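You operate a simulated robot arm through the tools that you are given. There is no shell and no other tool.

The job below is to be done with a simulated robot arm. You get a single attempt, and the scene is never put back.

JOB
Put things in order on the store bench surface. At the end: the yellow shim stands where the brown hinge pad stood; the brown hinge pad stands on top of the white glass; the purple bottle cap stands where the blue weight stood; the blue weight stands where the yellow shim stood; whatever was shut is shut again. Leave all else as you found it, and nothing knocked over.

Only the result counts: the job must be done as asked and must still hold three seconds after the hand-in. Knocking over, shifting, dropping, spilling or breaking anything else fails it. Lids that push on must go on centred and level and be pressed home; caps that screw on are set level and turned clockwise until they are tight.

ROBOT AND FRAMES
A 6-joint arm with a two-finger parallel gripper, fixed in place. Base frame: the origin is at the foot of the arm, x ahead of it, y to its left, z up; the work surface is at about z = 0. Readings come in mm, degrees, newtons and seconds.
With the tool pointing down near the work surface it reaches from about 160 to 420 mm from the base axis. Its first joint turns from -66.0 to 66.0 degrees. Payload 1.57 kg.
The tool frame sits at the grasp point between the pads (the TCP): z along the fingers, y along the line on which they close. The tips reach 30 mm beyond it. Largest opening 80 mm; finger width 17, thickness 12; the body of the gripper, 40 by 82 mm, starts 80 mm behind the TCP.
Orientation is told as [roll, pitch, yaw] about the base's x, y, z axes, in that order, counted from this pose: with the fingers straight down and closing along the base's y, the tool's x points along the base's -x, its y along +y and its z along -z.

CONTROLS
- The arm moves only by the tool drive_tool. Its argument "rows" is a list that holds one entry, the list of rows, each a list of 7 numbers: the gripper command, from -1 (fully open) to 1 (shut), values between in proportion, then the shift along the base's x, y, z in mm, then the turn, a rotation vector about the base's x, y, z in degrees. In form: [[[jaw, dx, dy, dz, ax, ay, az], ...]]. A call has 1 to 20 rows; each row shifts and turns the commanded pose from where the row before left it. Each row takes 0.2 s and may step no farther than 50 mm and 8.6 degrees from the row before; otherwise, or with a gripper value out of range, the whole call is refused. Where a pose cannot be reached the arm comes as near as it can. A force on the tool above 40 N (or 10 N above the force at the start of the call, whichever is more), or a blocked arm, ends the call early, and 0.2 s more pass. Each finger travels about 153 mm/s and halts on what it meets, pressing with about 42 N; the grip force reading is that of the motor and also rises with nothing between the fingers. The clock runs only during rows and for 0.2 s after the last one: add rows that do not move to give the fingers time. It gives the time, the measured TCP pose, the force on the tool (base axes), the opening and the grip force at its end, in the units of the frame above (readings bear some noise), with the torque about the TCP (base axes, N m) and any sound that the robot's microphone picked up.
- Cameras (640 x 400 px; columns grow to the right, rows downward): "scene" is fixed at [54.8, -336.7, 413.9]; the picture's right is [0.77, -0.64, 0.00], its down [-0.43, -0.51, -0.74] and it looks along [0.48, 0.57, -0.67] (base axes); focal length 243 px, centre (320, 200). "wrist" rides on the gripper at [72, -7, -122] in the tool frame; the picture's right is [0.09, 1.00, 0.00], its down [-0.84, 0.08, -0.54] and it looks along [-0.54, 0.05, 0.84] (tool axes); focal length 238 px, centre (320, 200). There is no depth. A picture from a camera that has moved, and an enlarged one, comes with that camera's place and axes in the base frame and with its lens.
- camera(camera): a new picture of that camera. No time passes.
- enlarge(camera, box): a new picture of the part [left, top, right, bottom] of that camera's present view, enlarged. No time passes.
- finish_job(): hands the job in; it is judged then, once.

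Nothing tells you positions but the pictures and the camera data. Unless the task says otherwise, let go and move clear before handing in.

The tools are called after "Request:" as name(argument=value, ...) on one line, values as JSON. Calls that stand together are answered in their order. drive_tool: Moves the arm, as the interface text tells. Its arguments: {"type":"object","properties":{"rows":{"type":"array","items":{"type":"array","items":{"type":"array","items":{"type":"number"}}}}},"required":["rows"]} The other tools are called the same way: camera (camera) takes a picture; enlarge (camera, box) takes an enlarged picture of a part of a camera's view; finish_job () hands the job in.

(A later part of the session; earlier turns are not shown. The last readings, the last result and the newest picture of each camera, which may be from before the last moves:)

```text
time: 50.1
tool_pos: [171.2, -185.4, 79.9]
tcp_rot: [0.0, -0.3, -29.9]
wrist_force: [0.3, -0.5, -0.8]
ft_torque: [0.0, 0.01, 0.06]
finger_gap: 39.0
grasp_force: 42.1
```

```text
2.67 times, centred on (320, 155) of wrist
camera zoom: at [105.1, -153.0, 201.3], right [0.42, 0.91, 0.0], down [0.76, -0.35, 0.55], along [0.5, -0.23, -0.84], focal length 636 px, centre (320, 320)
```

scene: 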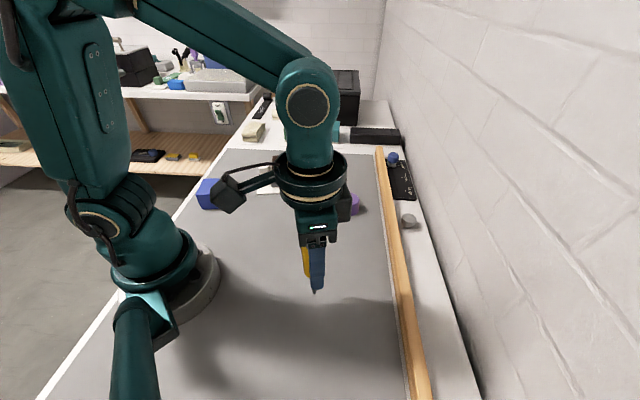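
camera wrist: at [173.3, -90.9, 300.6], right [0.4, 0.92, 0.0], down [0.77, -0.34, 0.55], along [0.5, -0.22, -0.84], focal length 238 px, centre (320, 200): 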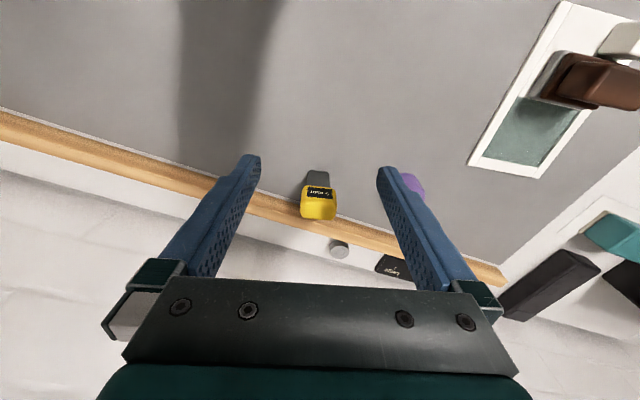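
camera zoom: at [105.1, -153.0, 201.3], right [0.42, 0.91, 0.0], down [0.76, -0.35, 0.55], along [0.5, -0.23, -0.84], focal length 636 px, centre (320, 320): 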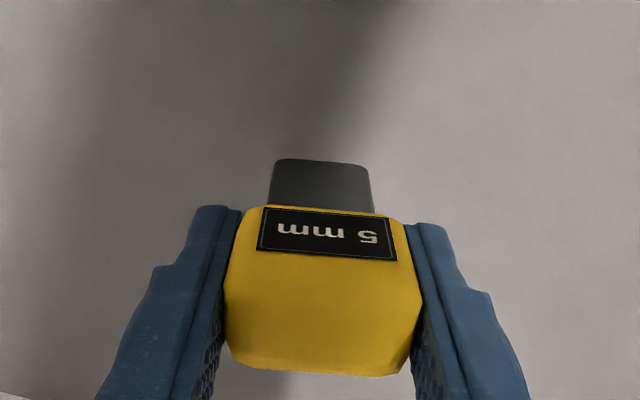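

Request:
drive_tool(rows=[[[0.3, 0, 0, -1, 0, 0, 0], [0.3, 0, 0, -1, 0, 0, 0], [0.3, 0, 0, 0, 0, 0, 0]]])

Request:
drive_tool(rows=[[[0.3, 0, 0, -0.7, 0, 0, 0], [0.3, 0, 0, 0, 0, 0, 0]]])

Request:
drive_tool(rows=[[[0.3, 0, 0, -0.5, 0, 0, 0], [0.3, 0, 0, 0, 0, 0, 0]]])

Request:
drive_tool(rows=[[[0.3, 0, 0, -0.5, 0, 0, 0], [0.3, 0, 0, 0, 0, 0, 0]]])

```text
time: 50.9
tool_pos: [170.2, -184.6, 76.5]
tcp_rot: [0.0, -0.3, -30.0]
wrist_force: [-0.3, 0.2, -0.6]
ft_torque: [0.0, 0.0, 0.0]
finger_gap: 39.3
grasp_force: 42.0
```

```text
time: 51.5
tool_pos: [171.7, -184.6, 76.4]
tcp_rot: [0.2, -0.3, -29.8]
wrist_force: [-0.3, 0.5, -0.7]
ft_torque: [-0.01, -0.01, -0.05]
finger_gap: 39.0
grasp_force: 41.7
```

```text
time: 52.1
tool_pos: [169.6, -185.5, 76.6]
tcp_rot: [0.1, -0.4, -29.8]
wrist_force: [-0.1, 0.3, -0.7]
ft_torque: [0.0, 0.0, 0.03]
finger_gap: 39.4
grasp_force: 41.7
```

```text
time: 52.7
tool_pos: [171.1, -185.0, 76.7]
tcp_rot: [0.1, -0.3, -29.9]
wrist_force: [-0.4, 0.3, 0.7]
ft_torque: [-0.03, 0.0, 0.02]
finger_gap: 39.6
grasp_force: 41.5
```

Request:
drive_tool(rows=[[[0.3, 0, 0, -0.4, 0, 0, 0], [0.3, 0, 0, 0, 0, 0, 0]]])

Request:
drive_tool(rows=[[[0.3, 0, 0, -0.3, 0, 0, 0], [0.3, 0, 0, 0, 0, 0, 0]]])

Request:
enlarge(camera="scene", box=[270, 220, 350, 330])

Request:
enlarge(camera="wrist", box=[220, 80, 420, 230])

```text
time: 53.3
tool_pos: [170.6, -185.6, 76.3]
tcp_rot: [0.2, -0.3, -29.9]
wrist_force: [1.0, 1.5, 3.3]
ft_torque: [0.05, -0.05, -0.01]
finger_gap: 39.1
grasp_force: 42.4
```

```text
time: 53.9
tool_pos: [171.4, -184.8, 76.0]
tcp_rot: [0.1, -0.2, -29.9]
wrist_force: [0.1, 1.8, 8.8]
ft_torque: [0.08, -0.04, -0.04]
finger_gap: 39.3
grasp_force: 41.5
```

```text
3.64 times, centred on (310, 275) of scene
camera zoom: at [54.8, -336.7, 413.9], right [0.77, -0.64, 0.0], down [-0.43, -0.51, -0.74], along [0.48, 0.57, -0.67], focal length 885 px, centre (356, -73)
```

zoom: 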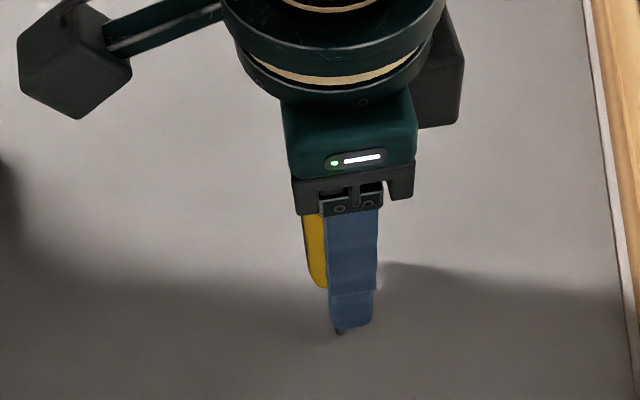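

```text
2.67 times, centred on (320, 155) of wrist
camera zoom: at [104.7, -153.3, 197.7], right [0.42, 0.91, 0.0], down [0.76, -0.35, 0.55], along [0.5, -0.23, -0.84], focal length 636 px, centre (320, 320)
```

zoom: 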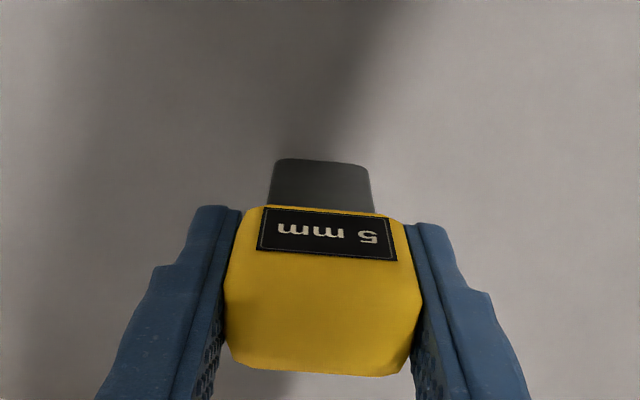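

It touches down with about 9 N. I'll relieve most of that, then open very gradually and look before moving away.

Request:
drive_tool(rows=[[[0.3, 0, 0, 0.35, 0, 0, 0], [0.3, 0, 0, 0, 0, 0, 0], [0.15, 0, 0, 0, 0, 0, 0], [0.06, 0, 0, 0, 0, 0, 0], [0.03, 0, 0, 0, 0, 0, 0], [0.01, 0, 0, 0, 0, 0, 0], [-0.01, 0, 0, 0, 0, 0, 0], [-0.04, 0, 0, 0, 0, 0, 0], [-0.08, 0, 0, 0, 0, 0, 0], [-0.15, 0, 0, 0, 0, 0, 0], [-0.15, 0, 0, 0, 0, 0, 0]]])

Request:
enlarge(camera="wrist", box=[220, 80, 420, 230])

Request:
enlarge(camera="scene", box=[270, 220, 350, 330])

```text
time: 56.3
tool_pos: [170.5, -185.1, 74.5]
tcp_rot: [0.1, -0.3, -29.9]
wrist_force: [0.2, -0.3, 0.1]
ft_torque: [0.01, 0.01, 0.01]
finger_gap: 46.1
grasp_force: 0.1
```

```text
2.67 times, centred on (320, 155) of wrist
camera zoom: at [104.6, -152.5, 197.4], right [0.42, 0.91, 0.0], down [0.76, -0.35, 0.55], along [0.5, -0.23, -0.84], focal length 636 px, centre (320, 320)
```

zoom: 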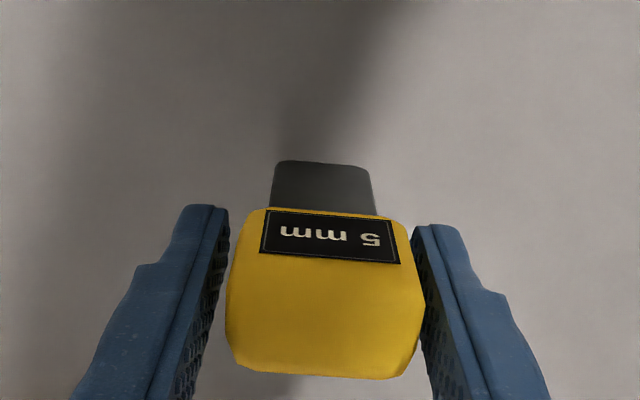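

```text
3.64 times, centred on (310, 275) of scene
camera zoom: at [54.8, -336.7, 413.9], right [0.77, -0.64, 0.0], down [-0.43, -0.51, -0.74], along [0.48, 0.57, -0.67], focal length 885 px, centre (356, -73)
```

zoom: 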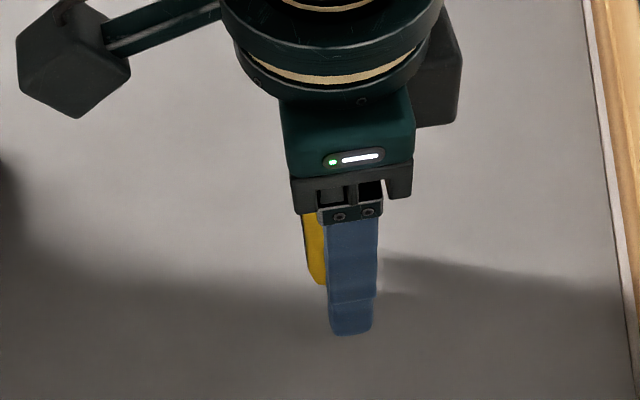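

The shim is free and standing. I'll open fully, wait a moment, and confirm it holds before rising.

Request:
drive_tool(rows=[[[-0.3, 0, 0, 0, 0, 0, 0], [-0.6, 0, 0, 0, 0, 0, 0], [-1, 0, 0, 0, 0, 0, 0], [-1, 0, 0, 0, 0, 0, 0]]])

Request:
enlarge(camera="wrist", box=[220, 80, 420, 230])

```text
time: 57.3
tool_pos: [171.0, -184.4, 75.3]
tcp_rot: [0.0, -0.3, -29.9]
wrist_force: [-0.9, -0.5, -0.9]
ft_torque: [0.0, -0.01, 0.01]
finger_gap: 80.1
grasp_force: 0.1
```

```text
2.67 times, centred on (320, 155) of wrist
camera zoom: at [104.6, -152.5, 197.4], right [0.42, 0.91, 0.0], down [0.76, -0.35, 0.55], along [0.5, -0.23, -0.84], focal length 636 px, centre (320, 320)
```

zoom: 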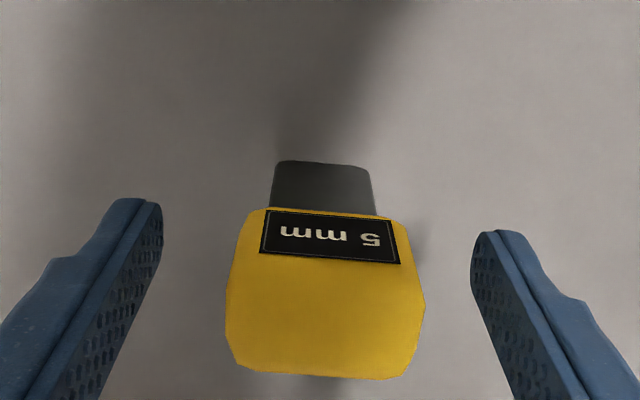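

The shim stands on its own. I'll rise carefully, check it, and then head for the blue weight, which is about 40 × 62 × 50 mm, centred near (138, 187) with its long axis at 53°.

Request:
drive_tool(rows=[[[-1, 0, 0, 5, 0, 0, 0], [-1, 0, 0, 10, 0, 0, 0], [-1, 0, 0, 20, 0, 0, 0], [-1, 0, 0, 30, 0, 0, 0], [-1, 0, 0, 40, 0, 0, 0], [-1, 15, 15, 30, 0, 0, 0], [-1, 20, 40, 0, 0, 0, 8], [-1, 20, 40, 0, 0, 0, 8], [-1, 10, 45, 0, 0, 0, 8], [-1, 0, 45, 0, 0, 0, 8], [-1, 0, 45, 0, 0, 0, 8], [-1, -10, 45, 0, 0, 0, 8], [-1, 0, 0, 0, 0, 0, 8], [-1, 0, 0, 0, 0, 0, 0]]])

Request:
camera(camera="scene")

Request:
camera(camera="wrist")

```text
time: 60.3
tool_pos: [227.2, 92.6, 211.5]
tcp_rot: [0.1, -0.2, 26.2]
wrist_force: [0.0, 0.5, 0.6]
ft_torque: [0.01, 0.03, 0.0]
finger_gap: 80.2
grasp_force: 0.0
```

```text
taken
```

scene: 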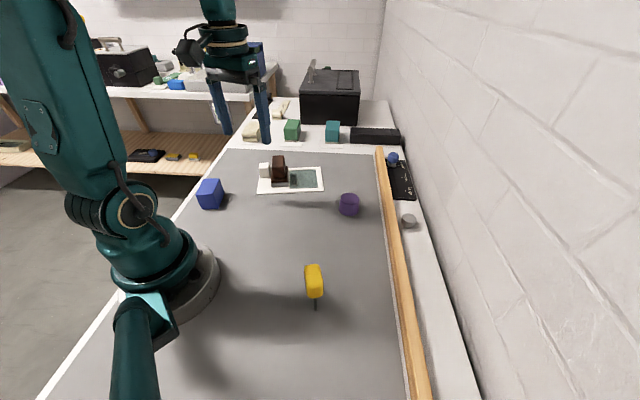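

```text
taken
camera wrist: at [163.3, 55.3, 332.6], right [-0.52, 0.85, 0.0], down [0.71, 0.44, 0.55], along [0.47, 0.29, -0.84], focal length 238 px, centre (320, 200)
```

wrist: 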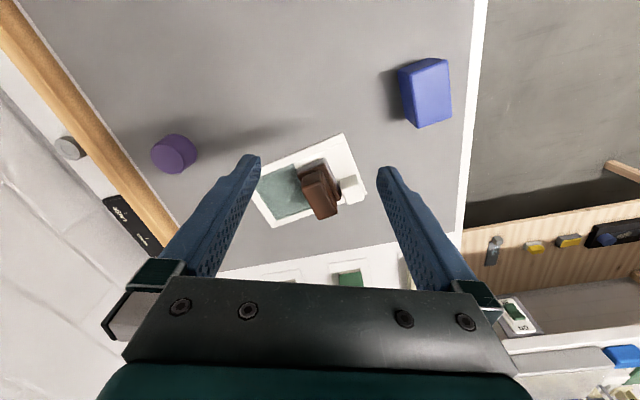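

Everything stands as intended so far. I'll move towards the blue weight with the gripper turned to its short side and look closely.

Request:
drive_tool(rows=[[[-1, -30, 12, 0, 0, 0, 7], [-1, -30, 12, 0, 0, 0, 7], [-1, -28, 11, -20, 0, 0, 7], [-1, -27, 10, -25, 0, 0, 5.4], [-1, 0, 0, -15, 0, 0, 0], [-1, 0, 0, 0, 0, 0, 0]]])

Request:
camera(camera="wrist")

Request:
enlarge(camera="wrist", box=[240, 100, 400, 240])

Request:
enlarge(camera="scene", box=[170, 150, 250, 230])

```text
time: 61.7
tool_pos: [112.2, 134.6, 151.9]
tcp_rot: [0.2, -0.3, 52.5]
wrist_force: [0.3, -0.3, 0.2]
ft_torque: [-0.02, 0.02, -0.02]
finger_gap: 79.8
grasp_force: 0.1
```

```text
taken
camera wrist: at [73.9, 74.2, 272.5], right [-0.85, 0.53, 0.0], down [0.45, 0.71, 0.55], along [0.29, 0.46, -0.84], focal length 238 px, centre (320, 200)
```

wrist: 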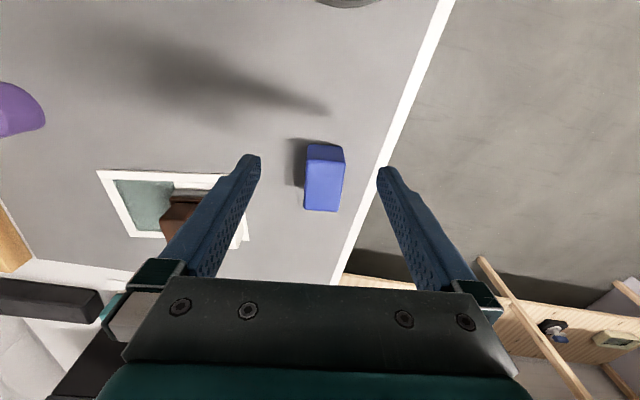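

```text
2.86 times, centred on (320, 170) of wrist
camera zoom: at [73.9, 74.2, 272.5], right [-0.85, 0.53, 0.0], down [0.45, 0.71, 0.55], along [0.29, 0.46, -0.84], focal length 681 px, centre (320, 286)
```

zoom: 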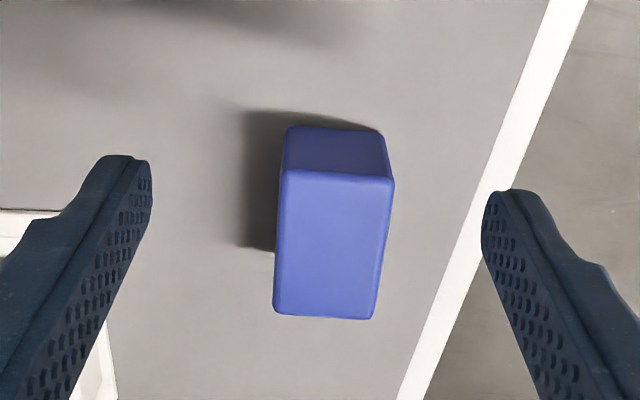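

```text
5.00 times, centred on (210, 190) of scene
camera zoom: at [54.8, -336.7, 413.9], right [0.77, -0.64, 0.0], down [-0.43, -0.51, -0.74], along [0.48, 0.57, -0.67], focal length 1216 px, centre (870, 250)
```

zoom: 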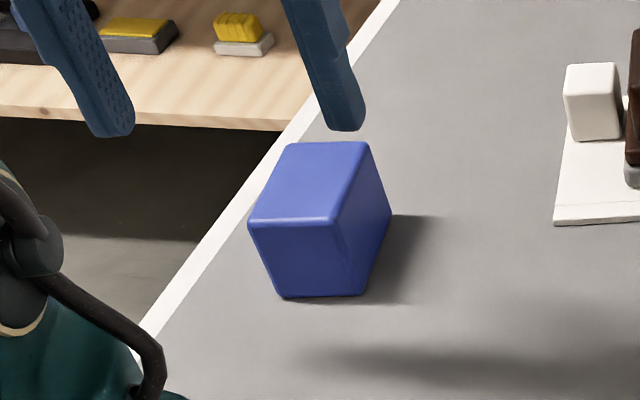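

The blue weight is centred near (139.5, 186.8) at about 53°. I'll move above it and check the alignment.

Request:
drive_tool(rows=[[[-1, 14, 26, -15, 0, 0, 0.7], [-1, 13.3, 25.8, -15, 0, 0, 0], [-1, 0, 0, -20, 0, 0, 0], [-1, 0, 0, 0, 0, 0, 0], [-1, 0, 0, 0, 0, 0, 0]]])

Request:
enlarge(camera="wrist", box=[220, 50, 420, 210])

Request:
enlarge(camera="scene", box=[170, 130, 270, 230])

```text
time: 62.9
tool_pos: [139.1, 186.3, 101.3]
tcp_rot: [0.1, -0.3, 53.3]
wrist_force: [0.9, 0.2, 0.4]
ft_torque: [-0.03, 0.0, 0.03]
finger_gap: 80.0
grasp_force: 0.2
```

```text
2.50 times, centred on (320, 130) of wrist
camera zoom: at [101.2, 124.7, 222.6], right [-0.85, 0.52, 0.0], down [0.44, 0.71, 0.55], along [0.28, 0.47, -0.84], focal length 596 px, centre (320, 375)
```

zoom: 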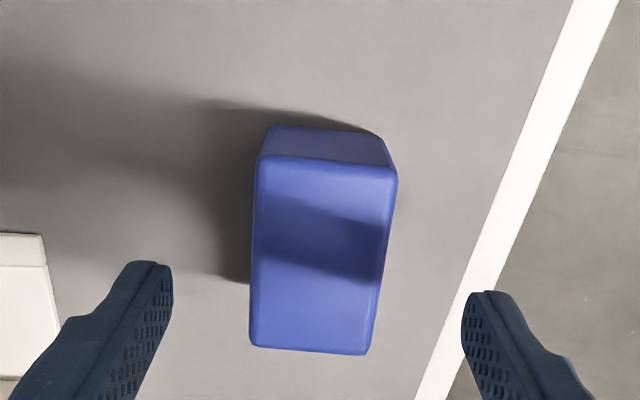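

```text
4.00 times, centred on (220, 180) of scene
camera zoom: at [54.8, -336.7, 413.9], right [0.77, -0.64, 0.0], down [-0.43, -0.51, -0.74], along [0.48, 0.57, -0.67], focal length 973 px, centre (720, 280)
```

zoom: 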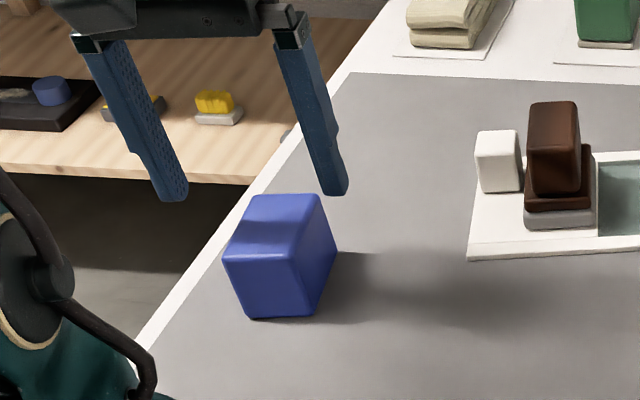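

The gripper is centred on the weight. I'll descend and close.

Request:
drive_tool(rows=[[[-1, 0.3, 0.8, -18, 0, 0, 0], [-1, 0, 0, -18, 0, 0, 0], [-1, 0, 0, -16, 0, 0, 0], [-1, 0, 0, -12, 0, 0, 0], [-1, 0, 0, 0, 0, 0, 0], [-0.4, 0, 0, 0, 0, 0, 0], [-0.15, 0, 0, 0, 0, 0, 0], [-0.05, 0, 0, 0, 0, 0, 0], [0.05, 0, 0, 0, 0, 0, 0], [0.3, 0, 0, 0, 0, 0, 0], [0.4, 0, 0, 0, 0, 0, 0]]])

Request:
enlarge(camera="wrist", box=[220, 50, 420, 210])

Request:
enlarge(camera="scene", box=[170, 130, 270, 230])

```text
time: 65.3
tool_pos: [138.4, 187.9, 37.4]
tcp_rot: [0.1, -0.3, 53.1]
wrist_force: [4.9, -4.3, 4.0]
ft_torque: [-0.2, -0.25, -0.02]
finger_gap: 42.0
grasp_force: 42.2
```

```text
2.50 times, centred on (320, 130) of wrist
camera zoom: at [100.2, 126.5, 159.0], right [-0.85, 0.52, 0.0], down [0.44, 0.71, 0.55], along [0.28, 0.47, -0.84], focal length 596 px, centre (320, 375)
```

zoom: 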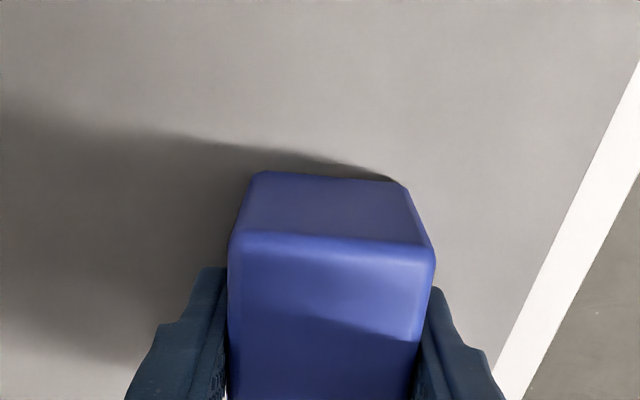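

```text
4.00 times, centred on (220, 180) of scene
camera zoom: at [54.8, -336.7, 413.9], right [0.77, -0.64, 0.0], down [-0.43, -0.51, -0.74], along [0.48, 0.57, -0.67], focal length 973 px, centre (720, 280)
```

zoom: 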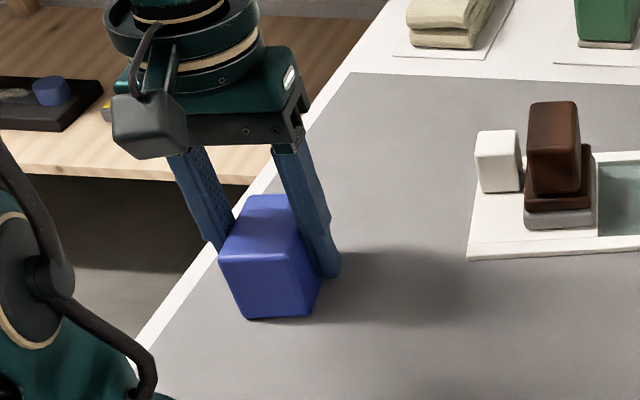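

Gripped at 42 mm. I'll do a gentle test lift, since a weight could be heavy.

Request:
drive_tool(rows=[[[0.5, 0, 0, 2, 0, 0, 0], [0.5, 0, 0, 3, 0, 0, 0], [0.5, 0, 0, 5, 0, 0, 0], [0.5, 0, 0, 0, 0, 0, 0]]])

Request:
enlarge(camera="wrist", box=[220, 50, 420, 210])

Request:
enlarge(camera="scene", box=[170, 130, 270, 230])

```text
time: 66.3
tool_pos: [138.9, 186.2, 47.0]
tcp_rot: [0.1, -0.3, 53.2]
wrist_force: [0.0, -0.4, -4.6]
ft_torque: [-0.03, 0.03, -0.01]
finger_gap: 42.0
grasp_force: 41.6
```

```text
2.50 times, centred on (320, 130) of wrist
camera zoom: at [100.8, 126.1, 168.5], right [-0.85, 0.52, 0.0], down [0.44, 0.71, 0.55], along [0.28, 0.47, -0.84], focal length 596 px, centre (320, 375)
```

zoom: 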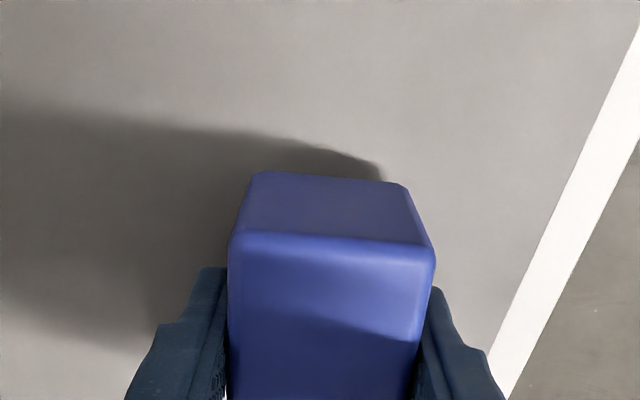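

```text
4.00 times, centred on (220, 180) of scene
camera zoom: at [54.8, -336.7, 413.9], right [0.77, -0.64, 0.0], down [-0.43, -0.51, -0.74], along [0.48, 0.57, -0.67], focal length 973 px, centre (720, 280)
```

zoom: 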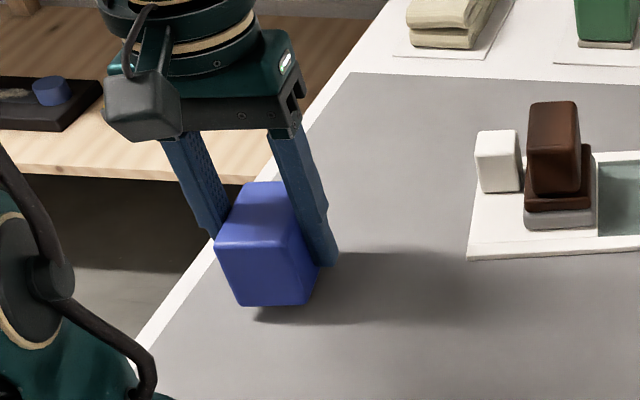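

It lifts cleanly at about 4.6 N. I'll carry it along an arc at safe height to the shim's old spot near (311, -153).

Request:
drive_tool(rows=[[[0.5, 0, 0, 45, 0, 0, 0], [0.5, 0, 0, 45, 0, 0, 0], [0.5, 0, 0, 45, 0, 0, 0], [0.5, 30, -19, 0, 0, 0, -6.65], [0.5, 30, -25, 0, 0, 0, -6.65], [0.5, 25, -35, 0, 0, 0, -6.65], [0.5, 22, -38, 0, 0, 0, -6.65], [0.5, 20, -40, 0, 0, 0, -6.65], [0.5, 15, -42, 0, 0, 0, -6.65], [0.5, 12, -42, 0, 0, 0, -6.65], [0.5, 10, -42, 0, 0, 0, -6.65], [0.5, 8, -40, 0, 0, 0, 0], [0.5, 0, -17, 0, 0, 0, 0], [0.5, 0, 0, -25, 0, 0, 0], [0.5, 0, 0, -25, 0, 0, 0], [0.5, 0, 0, 0, 0, 0, 0]]])

Request:
camera(camera="wrist")

Request:
camera(camera="scene")

```text
time: 69.7
tool_pos: [311.2, -154.4, 129.2]
tcp_rot: [0.1, -0.3, 0.0]
wrist_force: [0.2, -0.5, -4.1]
ft_torque: [0.03, -0.02, 0.0]
finger_gap: 41.8
grasp_force: 42.3
```

```text
taken
camera wrist: at [237.9, -158.8, 251.5], right [-0.09, 1.0, 0.0], down [0.83, 0.08, 0.55], along [0.54, 0.05, -0.84], focal length 238 px, centre (320, 200)
```

wrist: 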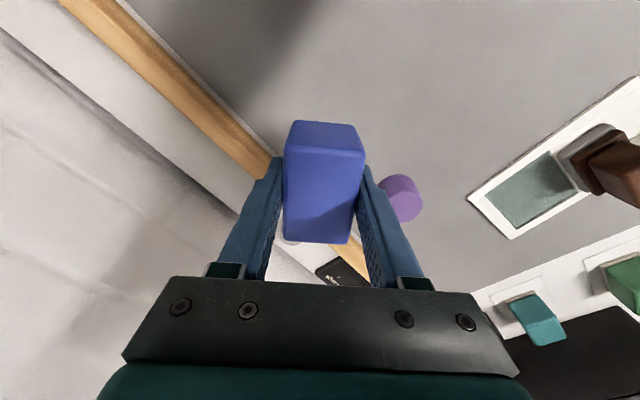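

```text
taken
```

scene: 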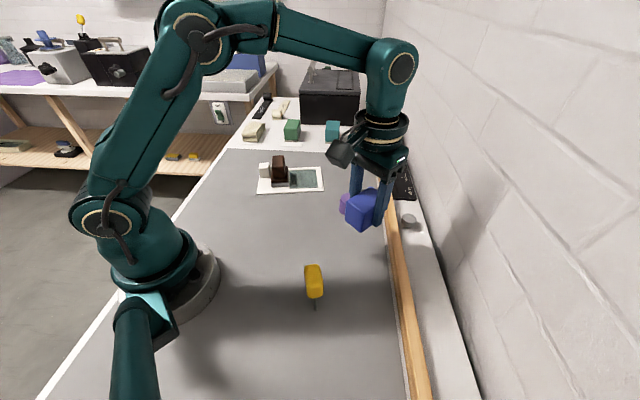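

I'm above the spot with the rail well clear. I'll lower to just above the bench.

Request:
drive_tool(rows=[[[0.5, 0, 0, -20, 0, 0, 0], [0.5, 0, 0, -20, 0, 0, 0], [0.5, 0, 0, -18, 0, 0, 0], [0.5, 0, 0, -12, 0, 0, 0], [0.5, 0, 0, -8, 0, 0, 0], [0.5, 0, 0, -6, 0, 0, 0], [0.5, 0, 0, 0, 0, 0, 0]]])

Request:
enlarge(camera="scene", box=[310, 155, 410, 265])

```text
time: 71.3
tool_pos: [311.0, -151.6, 46.8]
tcp_rot: [0.1, -0.2, 0.1]
wrist_force: [-1.0, 0.3, -4.4]
ft_torque: [-0.02, 0.03, -0.02]
finger_gap: 41.9
grasp_force: 42.1
```

```text
3.64 times, centred on (360, 210) of scene
camera zoom: at [54.8, -336.7, 413.9], right [0.77, -0.64, 0.0], down [-0.43, -0.51, -0.74], along [0.48, 0.57, -0.67], focal length 885 px, centre (174, 164)
```

zoom: 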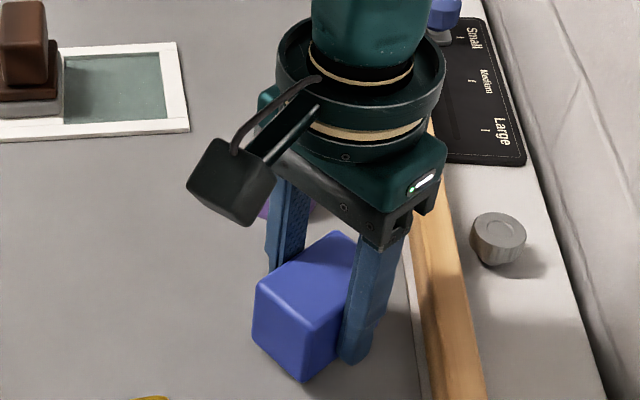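

Request:
drive_tool(rows=[[[0.5, -1, -1.2, -3, 0, 0, 0], [0.5, 0, 0, -3, 0, 0, 0], [0.5, 0, 0, -2, 0, 0, 0], [0.5, 0, 0, 0, 0, 0, 0]]])

Request:
drive_tool(rows=[[[0.5, 0, 0, -1, 0, 0, 0], [0.5, 0, 0, 0, 0, 0, 0]]])

Request:
drive_tool(rows=[[[0.5, 0, 0, -0.7, 0, 0, 0], [0.5, 0, 0, 0, 0, 0, 0]]])

Request:
drive_tool(rows=[[[0.5, 0, 0, -0.7, 0, 0, 0], [0.5, 0, 0, 0, 0, 0, 0]]])

```text
time: 72.3
tool_pos: [309.3, -152.1, 40.2]
tcp_rot: [0.0, -0.3, -0.1]
wrist_force: [0.8, 0.4, -4.1]
ft_torque: [0.01, 0.0, 0.03]
finger_gap: 41.9
grasp_force: 42.0
```

```text
time: 72.9
tool_pos: [309.0, -153.6, 38.0]
tcp_rot: [0.0, -0.3, -0.1]
wrist_force: [0.0, -0.1, -4.2]
ft_torque: [0.01, -0.01, 0.01]
finger_gap: 41.8
grasp_force: 42.0
```

```text
time: 73.5
tool_pos: [308.9, -152.4, 36.7]
tcp_rot: [0.1, -0.3, 0.0]
wrist_force: [-2.4, 3.3, 2.6]
ft_torque: [-0.01, -0.14, 0.09]
finger_gap: 41.9
grasp_force: 42.3
```

```text
time: 74.1
tool_pos: [309.1, -153.4, 38.2]
tcp_rot: [0.2, -0.4, 0.0]
wrist_force: [-2.9, 9.9, 19.0]
ft_torque: [-0.12, 0.54, -0.15]
finger_gap: 41.8
grasp_force: 42.1
```

It's touched down. I'll ease the preload off and release slowly.

Request:
drive_tool(rows=[[[0.5, 0, 0, 0.6, 0, 0, 0], [0.5, 0, 0, 0, 0, 0, 0], [0.1, 0, 0, 0, 0, 0, 0], [0, 0, 0, 0, 0, 0, 0], [-0.05, 0, 0, 0, 0, 0, 0], [-0.1, 0, 0, 0, 0, 0, 0], [-0.2, 0, 0, 0, 0, 0, 0], [-0.5, 0, 0, 0, 0, 0, 0], [-1, 0, 0, 0, 0, 0, 0], [-1, 0, 0, 0, 0, 0, 0]]])

Request:
enlarge(camera="scene", box=[310, 155, 410, 265])

Request:
enlarge(camera="wrist", box=[220, 80, 420, 230])

```text
time: 76.3
tool_pos: [308.1, -152.0, 37.0]
tcp_rot: [0.1, -0.3, 0.0]
wrist_force: [0.3, 0.3, 0.1]
ft_torque: [0.0, -0.02, -0.01]
finger_gap: 79.9
grasp_force: 0.0
```

```text
3.64 times, centred on (360, 210) of scene
camera zoom: at [54.8, -336.7, 413.9], right [0.77, -0.64, 0.0], down [-0.43, -0.51, -0.74], along [0.48, 0.57, -0.67], focal length 885 px, centre (174, 164)
```

zoom: 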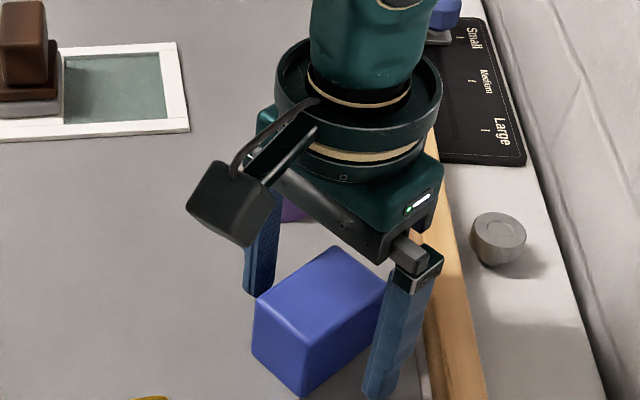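

```text
2.67 times, centred on (320, 155) of wrist
camera zoom: at [236.0, -158.8, 159.3], right [-0.09, 1.0, 0.0], down [0.83, 0.08, 0.55], along [0.54, 0.05, -0.84], focal length 636 px, centre (320, 320)
```

zoom: 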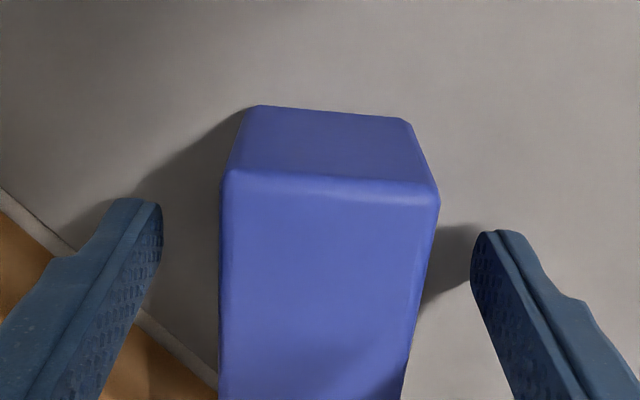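

The blue weight stands in place. I'll rise clear and go look at the purple cap.

Request:
drive_tool(rows=[[[-1, 0, 0, 8, 0, 0, 0], [-1, 0, 0, 20, 0, 0, 0], [-1, 0, 0, 35, 0, 0, 0], [-1, 0, 0, 40, 0, 0, 0], [-1, -5, 30, 0, 0, 0, 0], [-1, -5, 30, 0, 0, 0, 0], [-1, -4, 30, 0, 0, 0, 0], [-1, 0, 0, 0, 0, 0, 0]]])

Request:
camera(camera="wrist")

Request:
enlarge(camera="wrist", box=[260, 120, 380, 240])

Request:
camera(camera="scene")

Request:
enlarge(camera="scene", box=[310, 175, 410, 265])

```text
time: 78.1
tool_pos: [294.9, -64.0, 143.8]
tcp_rot: [0.1, -0.4, 0.1]
wrist_force: [-0.8, 0.2, 0.1]
ft_torque: [0.03, 0.01, -0.04]
finger_gap: 80.0
grasp_force: 0.0
```

```text
taken
camera wrist: at [223.5, -69.2, 265.7], right [-0.09, 1.0, 0.0], down [0.83, 0.08, 0.55], along [0.54, 0.05, -0.84], focal length 238 px, centre (320, 200)
```

wrist: 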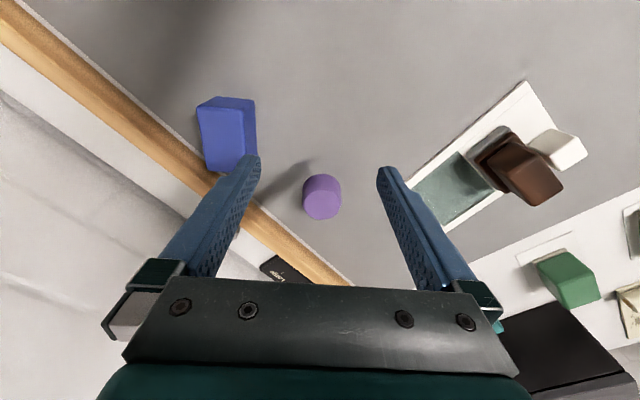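

```text
3.33 times, centred on (320, 180) of wrist
camera zoom: at [223.5, -69.2, 265.7], right [-0.09, 1.0, 0.0], down [0.83, 0.08, 0.55], along [0.54, 0.05, -0.84], focal length 794 px, centre (320, 267)
```

zoom: 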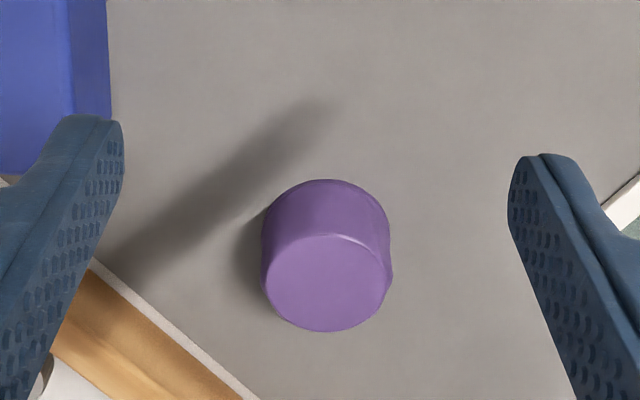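

```text
taken
```

scene: 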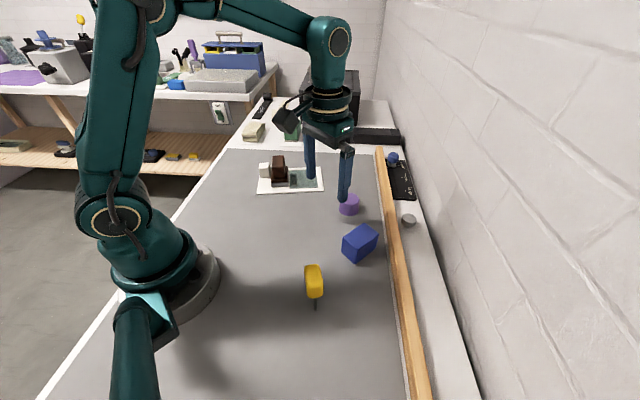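

```text
4.44 times, centred on (360, 220) of scene
camera zoom: at [54.8, -336.7, 413.9], right [0.77, -0.64, 0.0], down [-0.43, -0.51, -0.74], along [0.48, 0.57, -0.67], focal length 1081 px, centre (142, 111)
```

zoom: 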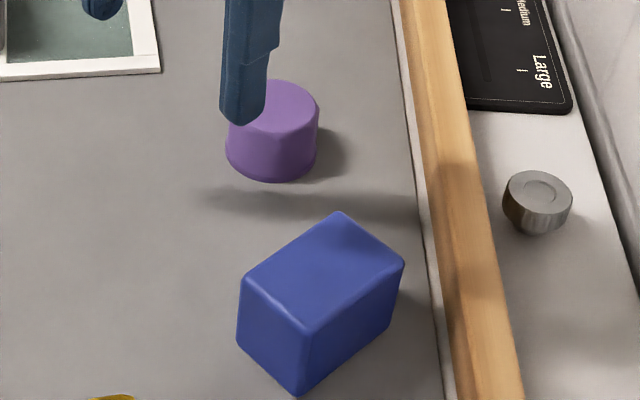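

The blue weight is centred at about (310.5, -153.5), right on the shim's old spot. The purple cap is centred near (379, -53). It's about 47 mm across and 38 mm tall, so I'll move above it.

Request:
drive_tool(rows=[[[-1, 28, 3.3, 0, 0, 0, 0], [-1, 28, 3.3, 0, 0, 0, 0], [-1, 27.5, 3.2, -15, 0, 0, 0], [-1, 0, 0, -25, 0, 0, 0], [-1, 0, 0, 0, 0, 0, 0], [-1, 0, 0, 0, 0, 0, 0]]])

Request:
enlarge(camera="wrist", box=[220, 50, 420, 210])

Request:
enlarge(camera="scene", box=[310, 145, 410, 235])

```text
time: 79.5
tool_pos: [378.3, -52.8, 105.5]
tcp_rot: [0.0, -0.2, -0.1]
wrist_force: [-0.4, -0.2, -0.1]
ft_torque: [-0.02, -0.01, -0.02]
finger_gap: 80.0
grasp_force: 0.1
```

```text
2.50 times, centred on (320, 130) of wrist
camera zoom: at [306.3, -58.6, 227.1], right [-0.09, 1.0, 0.0], down [0.83, 0.08, 0.55], along [0.54, 0.05, -0.84], focal length 596 px, centre (320, 375)
```

zoom: 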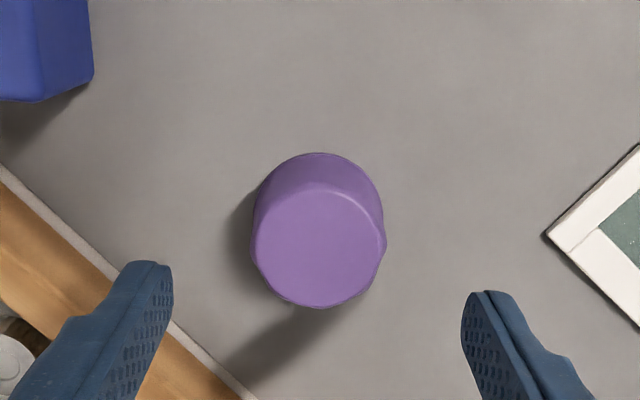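

```text
4.44 times, centred on (360, 190) of scene
camera zoom: at [54.8, -336.7, 413.9], right [0.77, -0.64, 0.0], down [-0.43, -0.51, -0.74], along [0.48, 0.57, -0.67], focal length 1081 px, centre (142, 244)
```

zoom: 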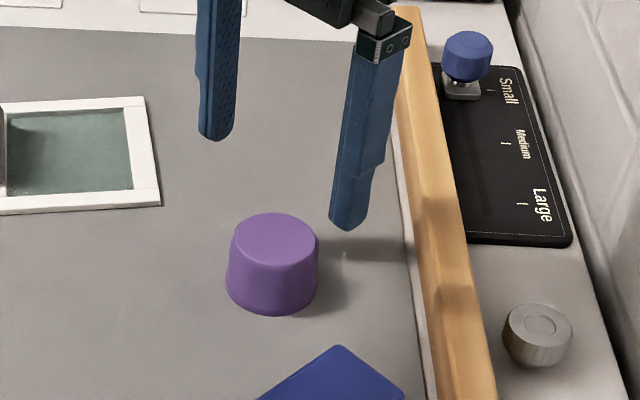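

I'm centred within 1 mm and clear of the rail. I'll descend and close on the cap.

Request:
drive_tool(rows=[[[-1, -0.5, -0.8, -20, 0, 0, 0], [-1, 0, 0, -20, 0, 0, 0], [-1, 0, 0, -17, 0, 0, 0], [-1, 0, 0, -11, 0, 0, 0], [-1, 0, 0, 0, 0, 0, 0], [-0.5, 0, 0, 0, 0, 0, 0], [-0.3, 0, 0, 0, 0, 0, 0], [-0.2, 0, 0, 0, 0, 0, 0], [-0.1, 0, 0, 0, 0, 0, 0], [0.1, 0, 0, 0, 0, 0, 0], [0.2, 0, 0, 0, 0, 0, 0]]])

Request:
enlarge(camera="wrist", box=[220, 50, 420, 210])

Request:
enlarge(camera="scene", box=[310, 145, 410, 235])

```text
time: 81.9
tool_pos: [379.0, -56.9, 33.8]
tcp_rot: [0.0, -0.3, -0.1]
wrist_force: [-5.8, -0.9, 6.2]
ft_torque: [-0.12, 0.14, -0.14]
finger_gap: 45.5
grasp_force: 41.6
```

```text
2.50 times, centred on (320, 130) of wrist
camera zoom: at [305.8, -62.1, 156.4], right [-0.09, 1.0, 0.0], down [0.83, 0.08, 0.55], along [0.54, 0.05, -0.84], focal length 596 px, centre (320, 375)
```

zoom: 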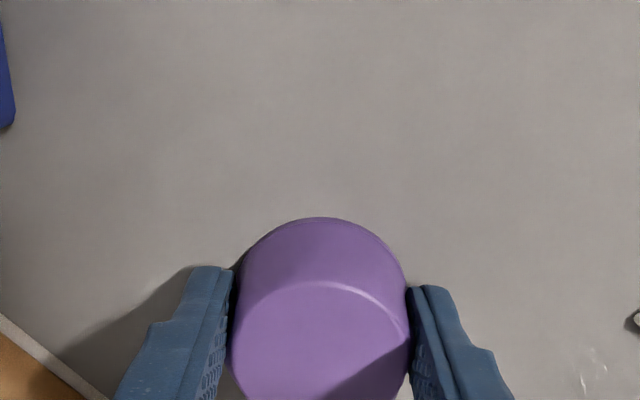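

```text
4.44 times, centred on (360, 190) of scene
camera zoom: at [54.7, -336.7, 413.9], right [0.77, -0.64, 0.0], down [-0.43, -0.51, -0.74], along [0.48, 0.57, -0.67], focal length 1081 px, centre (142, 244)
```

zoom: 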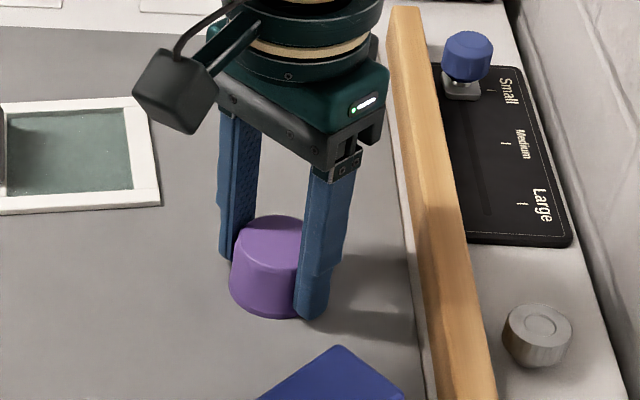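

The cap is gripped at 45.5 mm. I'll test-lift it.

Request:
drive_tool(rows=[[[0.2, 0, 0, 2, 0, 0, 0], [0.2, 0, 0, 3, 0, 0, 0], [0.2, 0, 0, 5, 0, 0, 0], [0.2, 0, 0, 0, 0, 0, 0]]])

Request:
enlarge(camera="scene", box=[310, 145, 410, 235])

Request:
enlarge(camera="wrist", box=[220, 50, 420, 210])

```text
time: 82.9
tool_pos: [378.2, -56.1, 42.6]
tcp_rot: [0.1, -0.3, 0.0]
wrist_force: [0.5, -0.4, -0.4]
ft_torque: [0.01, -0.03, 0.01]
finger_gap: 44.6
grasp_force: 41.5
```

```text
4.44 times, centred on (360, 190) of scene
camera zoom: at [54.8, -336.7, 413.9], right [0.77, -0.64, 0.0], down [-0.43, -0.51, -0.74], along [0.48, 0.57, -0.67], focal length 1081 px, centre (142, 244)
```

zoom: 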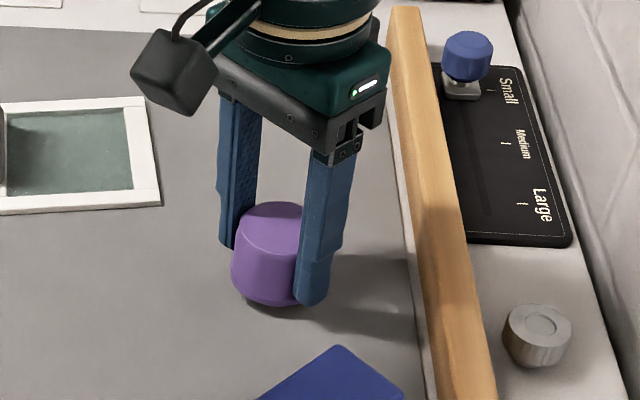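

```text
2.50 times, centred on (320, 130) of wrist
camera zoom: at [305.5, -61.5, 165.3], right [-0.09, 1.0, 0.0], down [0.83, 0.08, 0.55], along [0.54, 0.05, -0.84], focal length 596 px, centre (320, 375)
```

zoom: 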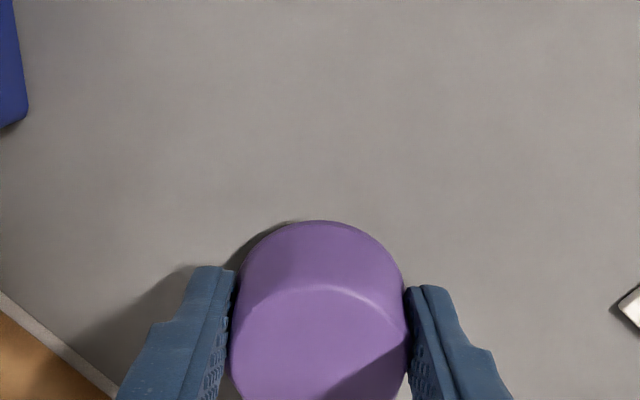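

The cap slipped a millimetre or two in the tapered grip. I'll hold still to see whether it keeps slipping.

Request:
drive_tool(rows=[[[0.4, 0, 0, 0, 0, 0, 0], [0.4, 0, 0, 0, 0, 0, 0], [0.4, 0, 0, 0, 0, 0, 0], [0.4, 0, 0, 0, 0, 0, 0], [0.4, 0, 0, 0, 0, 0, 0]]])

Request:
enlarge(camera="scene", box=[310, 145, 410, 235])

Request:
enlarge(camera="wrist", box=[220, 50, 420, 210])

```text
time: 84.1
tool_pos: [378.7, -56.8, 42.9]
tcp_rot: [0.1, -0.3, 0.0]
wrist_force: [0.2, 0.0, 1.0]
ft_torque: [0.02, -0.01, 0.02]
finger_gap: 44.5
grasp_force: 41.5
```

```text
4.44 times, centred on (360, 190) of scene
camera zoom: at [54.8, -336.7, 413.9], right [0.77, -0.64, 0.0], down [-0.43, -0.51, -0.74], along [0.48, 0.57, -0.67], focal length 1081 px, centre (142, 244)
```

zoom: 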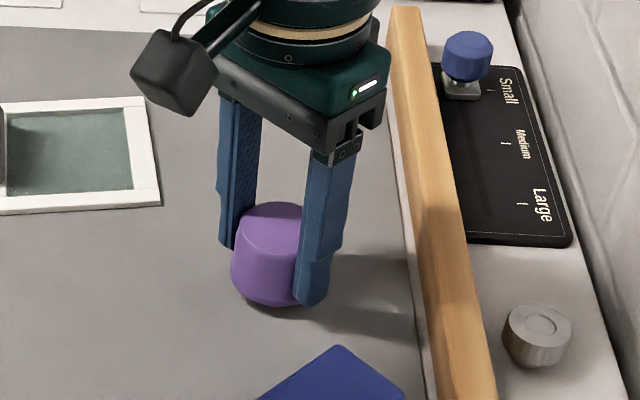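

```text
2.50 times, centred on (320, 130) of wrist
camera zoom: at [305.4, -61.5, 165.2], right [-0.09, 1.0, 0.0], down [0.83, 0.08, 0.55], along [0.54, 0.05, -0.84], focal length 596 px, centre (320, 375)
```

zoom: 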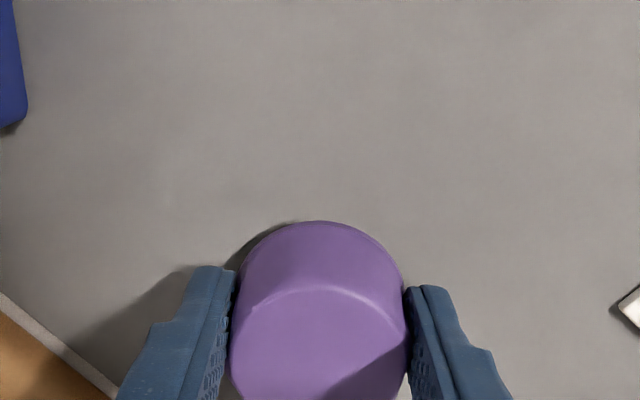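

The grip is stable at 44.5 mm. I'll carry the cap to the blue weight's old spot near (139, 187) at a safe height.

Request:
drive_tool(rows=[[[0.4, 0, 0, 30, 0, 0, 0], [0.4, 0, 0, 40, 0, 0, 0], [0.4, 0, 0, 40, 0, 0, 0], [0.4, -15, 15, 20, 0, 0, 5], [0.4, -28, 28.5, 0, 0, 0, 6], [0.4, -28, 28.5, 0, 0, 0, 6], [0.4, -28, 28.5, 0, 0, 0, 6], [0.4, -28, 28.5, 0, 0, 0, 6], [0.4, -28, 28.5, 0, 0, 0, 6], [0.4, -28, 28.5, 0, 0, 0, 6], [0.4, -28, 28.5, 0, 0, 0, 6], [0.4, -28, 28.5, 0, 0, 0, 6], [0.4, 0, 0, -25, 0, 0, 0], [0.4, 0, 0, -25, 0, 0, 0], [0.4, 0, 0, 0, 0, 0, 0], [0.4, 0, 0, 0, 0, 0, 0]]])

Request:
camera(camera="wrist")

Request:
camera(camera="scene")

```text
time: 87.5
tool_pos: [138.8, 189.5, 125.1]
tcp_rot: [0.0, -0.2, 53.0]
wrist_force: [0.3, -0.8, -0.8]
ft_torque: [-0.02, 0.01, -0.05]
finger_gap: 44.3
grasp_force: 41.5
```

```text
taken
camera wrist: at [100.9, 129.5, 246.7], right [-0.85, 0.53, 0.0], down [0.44, 0.71, 0.55], along [0.29, 0.47, -0.84], focal length 238 px, centre (320, 200)
```

wrist: 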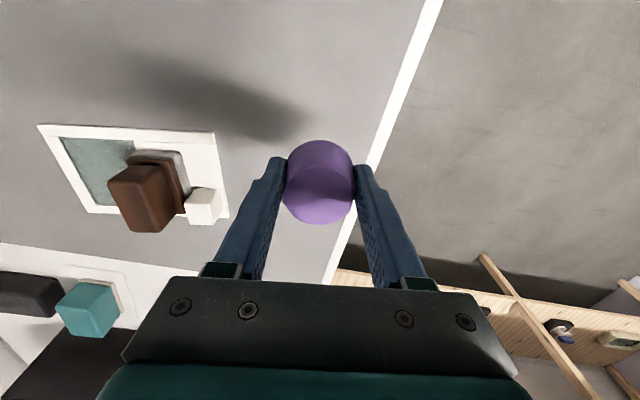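

```text
taken
```

scene: 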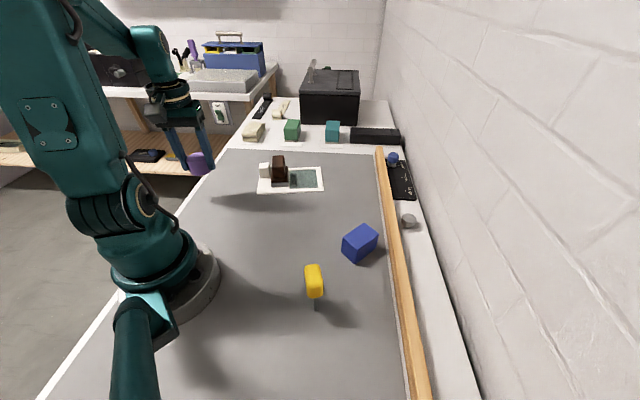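

Request:
drive_tool(rows=[[[0.4, 0.5, -2.8, -15, 0, 0, 0], [0.4, 0, 0, -18, 0, 0, 0], [0.4, 0, 0, -18, 0, 0, 0], [0.4, 0, 0, -15, 0, 0, 0], [0.4, 0, 0, -10, 0, 0, 0], [0.4, 0, 0, 0, 0, 0, 0]]])

Request:
enlarge(camera="scene", box=[170, 130, 270, 230])

Request:
enlarge(camera="wrist", box=[220, 50, 420, 210])

```text
time: 88.9
tool_pos: [140.2, 187.0, 48.0]
tcp_rot: [0.1, -0.3, 52.9]
wrist_force: [0.8, 0.1, 0.1]
ft_torque: [-0.04, -0.02, 0.0]
finger_gap: 44.1
grasp_force: 41.9
```

```text
4.00 times, centred on (220, 180) of scene
camera zoom: at [54.8, -336.7, 413.9], right [0.77, -0.64, 0.0], down [-0.43, -0.51, -0.74], along [0.48, 0.57, -0.67], focal length 973 px, centre (720, 280)
```

zoom: 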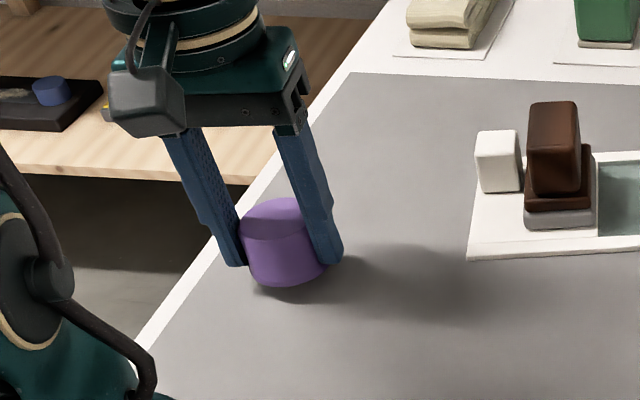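

```text
2.50 times, centred on (320, 130) of wrist
camera zoom: at [103.1, 126.1, 169.8], right [-0.85, 0.53, 0.0], down [0.44, 0.71, 0.55], along [0.29, 0.47, -0.84], focal length 596 px, centre (320, 375)
```

zoom: 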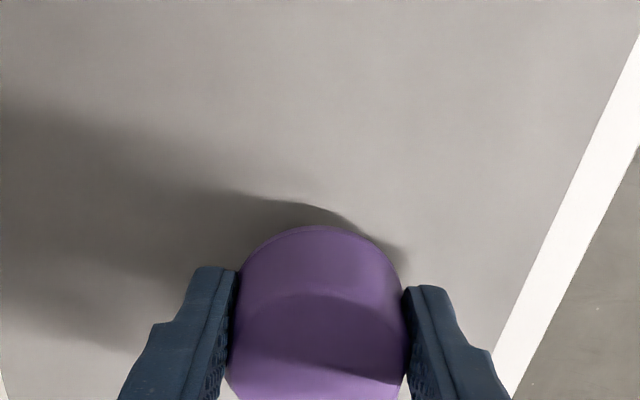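

Request:
drive_tool(rows=[[[0.4, -0.9, -0.2, -3, 0, 0, 0], [0.4, 0, 0, -3, 0, 0, 0], [0.4, 0, 0, 0, 0, 0, 0]]])

Request:
drive_tool(rows=[[[0.4, 0, 0, -1.5, 0, 0, 0], [0.4, 0, 0, 0, 0, 0, 0]]])

Request:
drive_tool(rows=[[[0.4, 0, 0, -1, 0, 0, 0], [0.4, 0, 0, 0, 0, 0, 0]]])

Request:
enlarge(camera="scene", box=[170, 130, 270, 230])

```text
time: 89.7
tool_pos: [139.9, 186.8, 40.0]
tcp_rot: [0.2, -0.3, 53.0]
wrist_force: [0.1, 0.5, -0.2]
ft_torque: [0.0, 0.02, 0.02]
finger_gap: 43.9
grasp_force: 42.1
```

```text
time: 90.3
tool_pos: [140.3, 186.6, 39.0]
tcp_rot: [0.1, -0.3, 53.0]
wrist_force: [-0.7, 0.9, -0.6]
ft_torque: [-0.01, 0.0, -0.03]
finger_gap: 44.1
grasp_force: 42.3
```

```text
time: 90.9
tool_pos: [140.0, 184.1, 38.7]
tcp_rot: [0.1, -0.3, 53.1]
wrist_force: [-0.1, -0.5, 0.5]
ft_torque: [0.01, -0.01, 0.01]
finger_gap: 44.1
grasp_force: 41.8
```

```text
4.00 times, centred on (220, 180) of scene
camera zoom: at [54.8, -336.7, 413.9], right [0.77, -0.64, 0.0], down [-0.43, -0.51, -0.74], along [0.48, 0.57, -0.67], focal length 973 px, centre (720, 280)
```

zoom: 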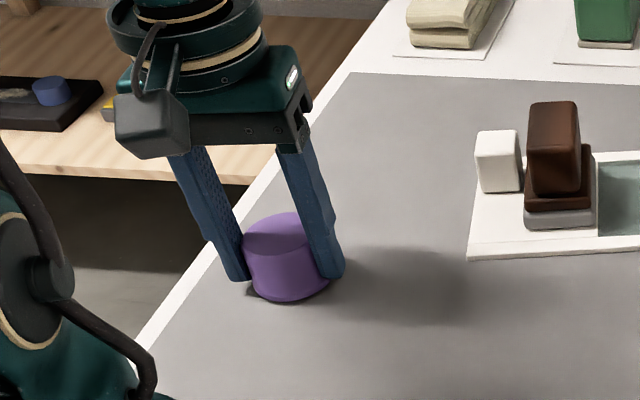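

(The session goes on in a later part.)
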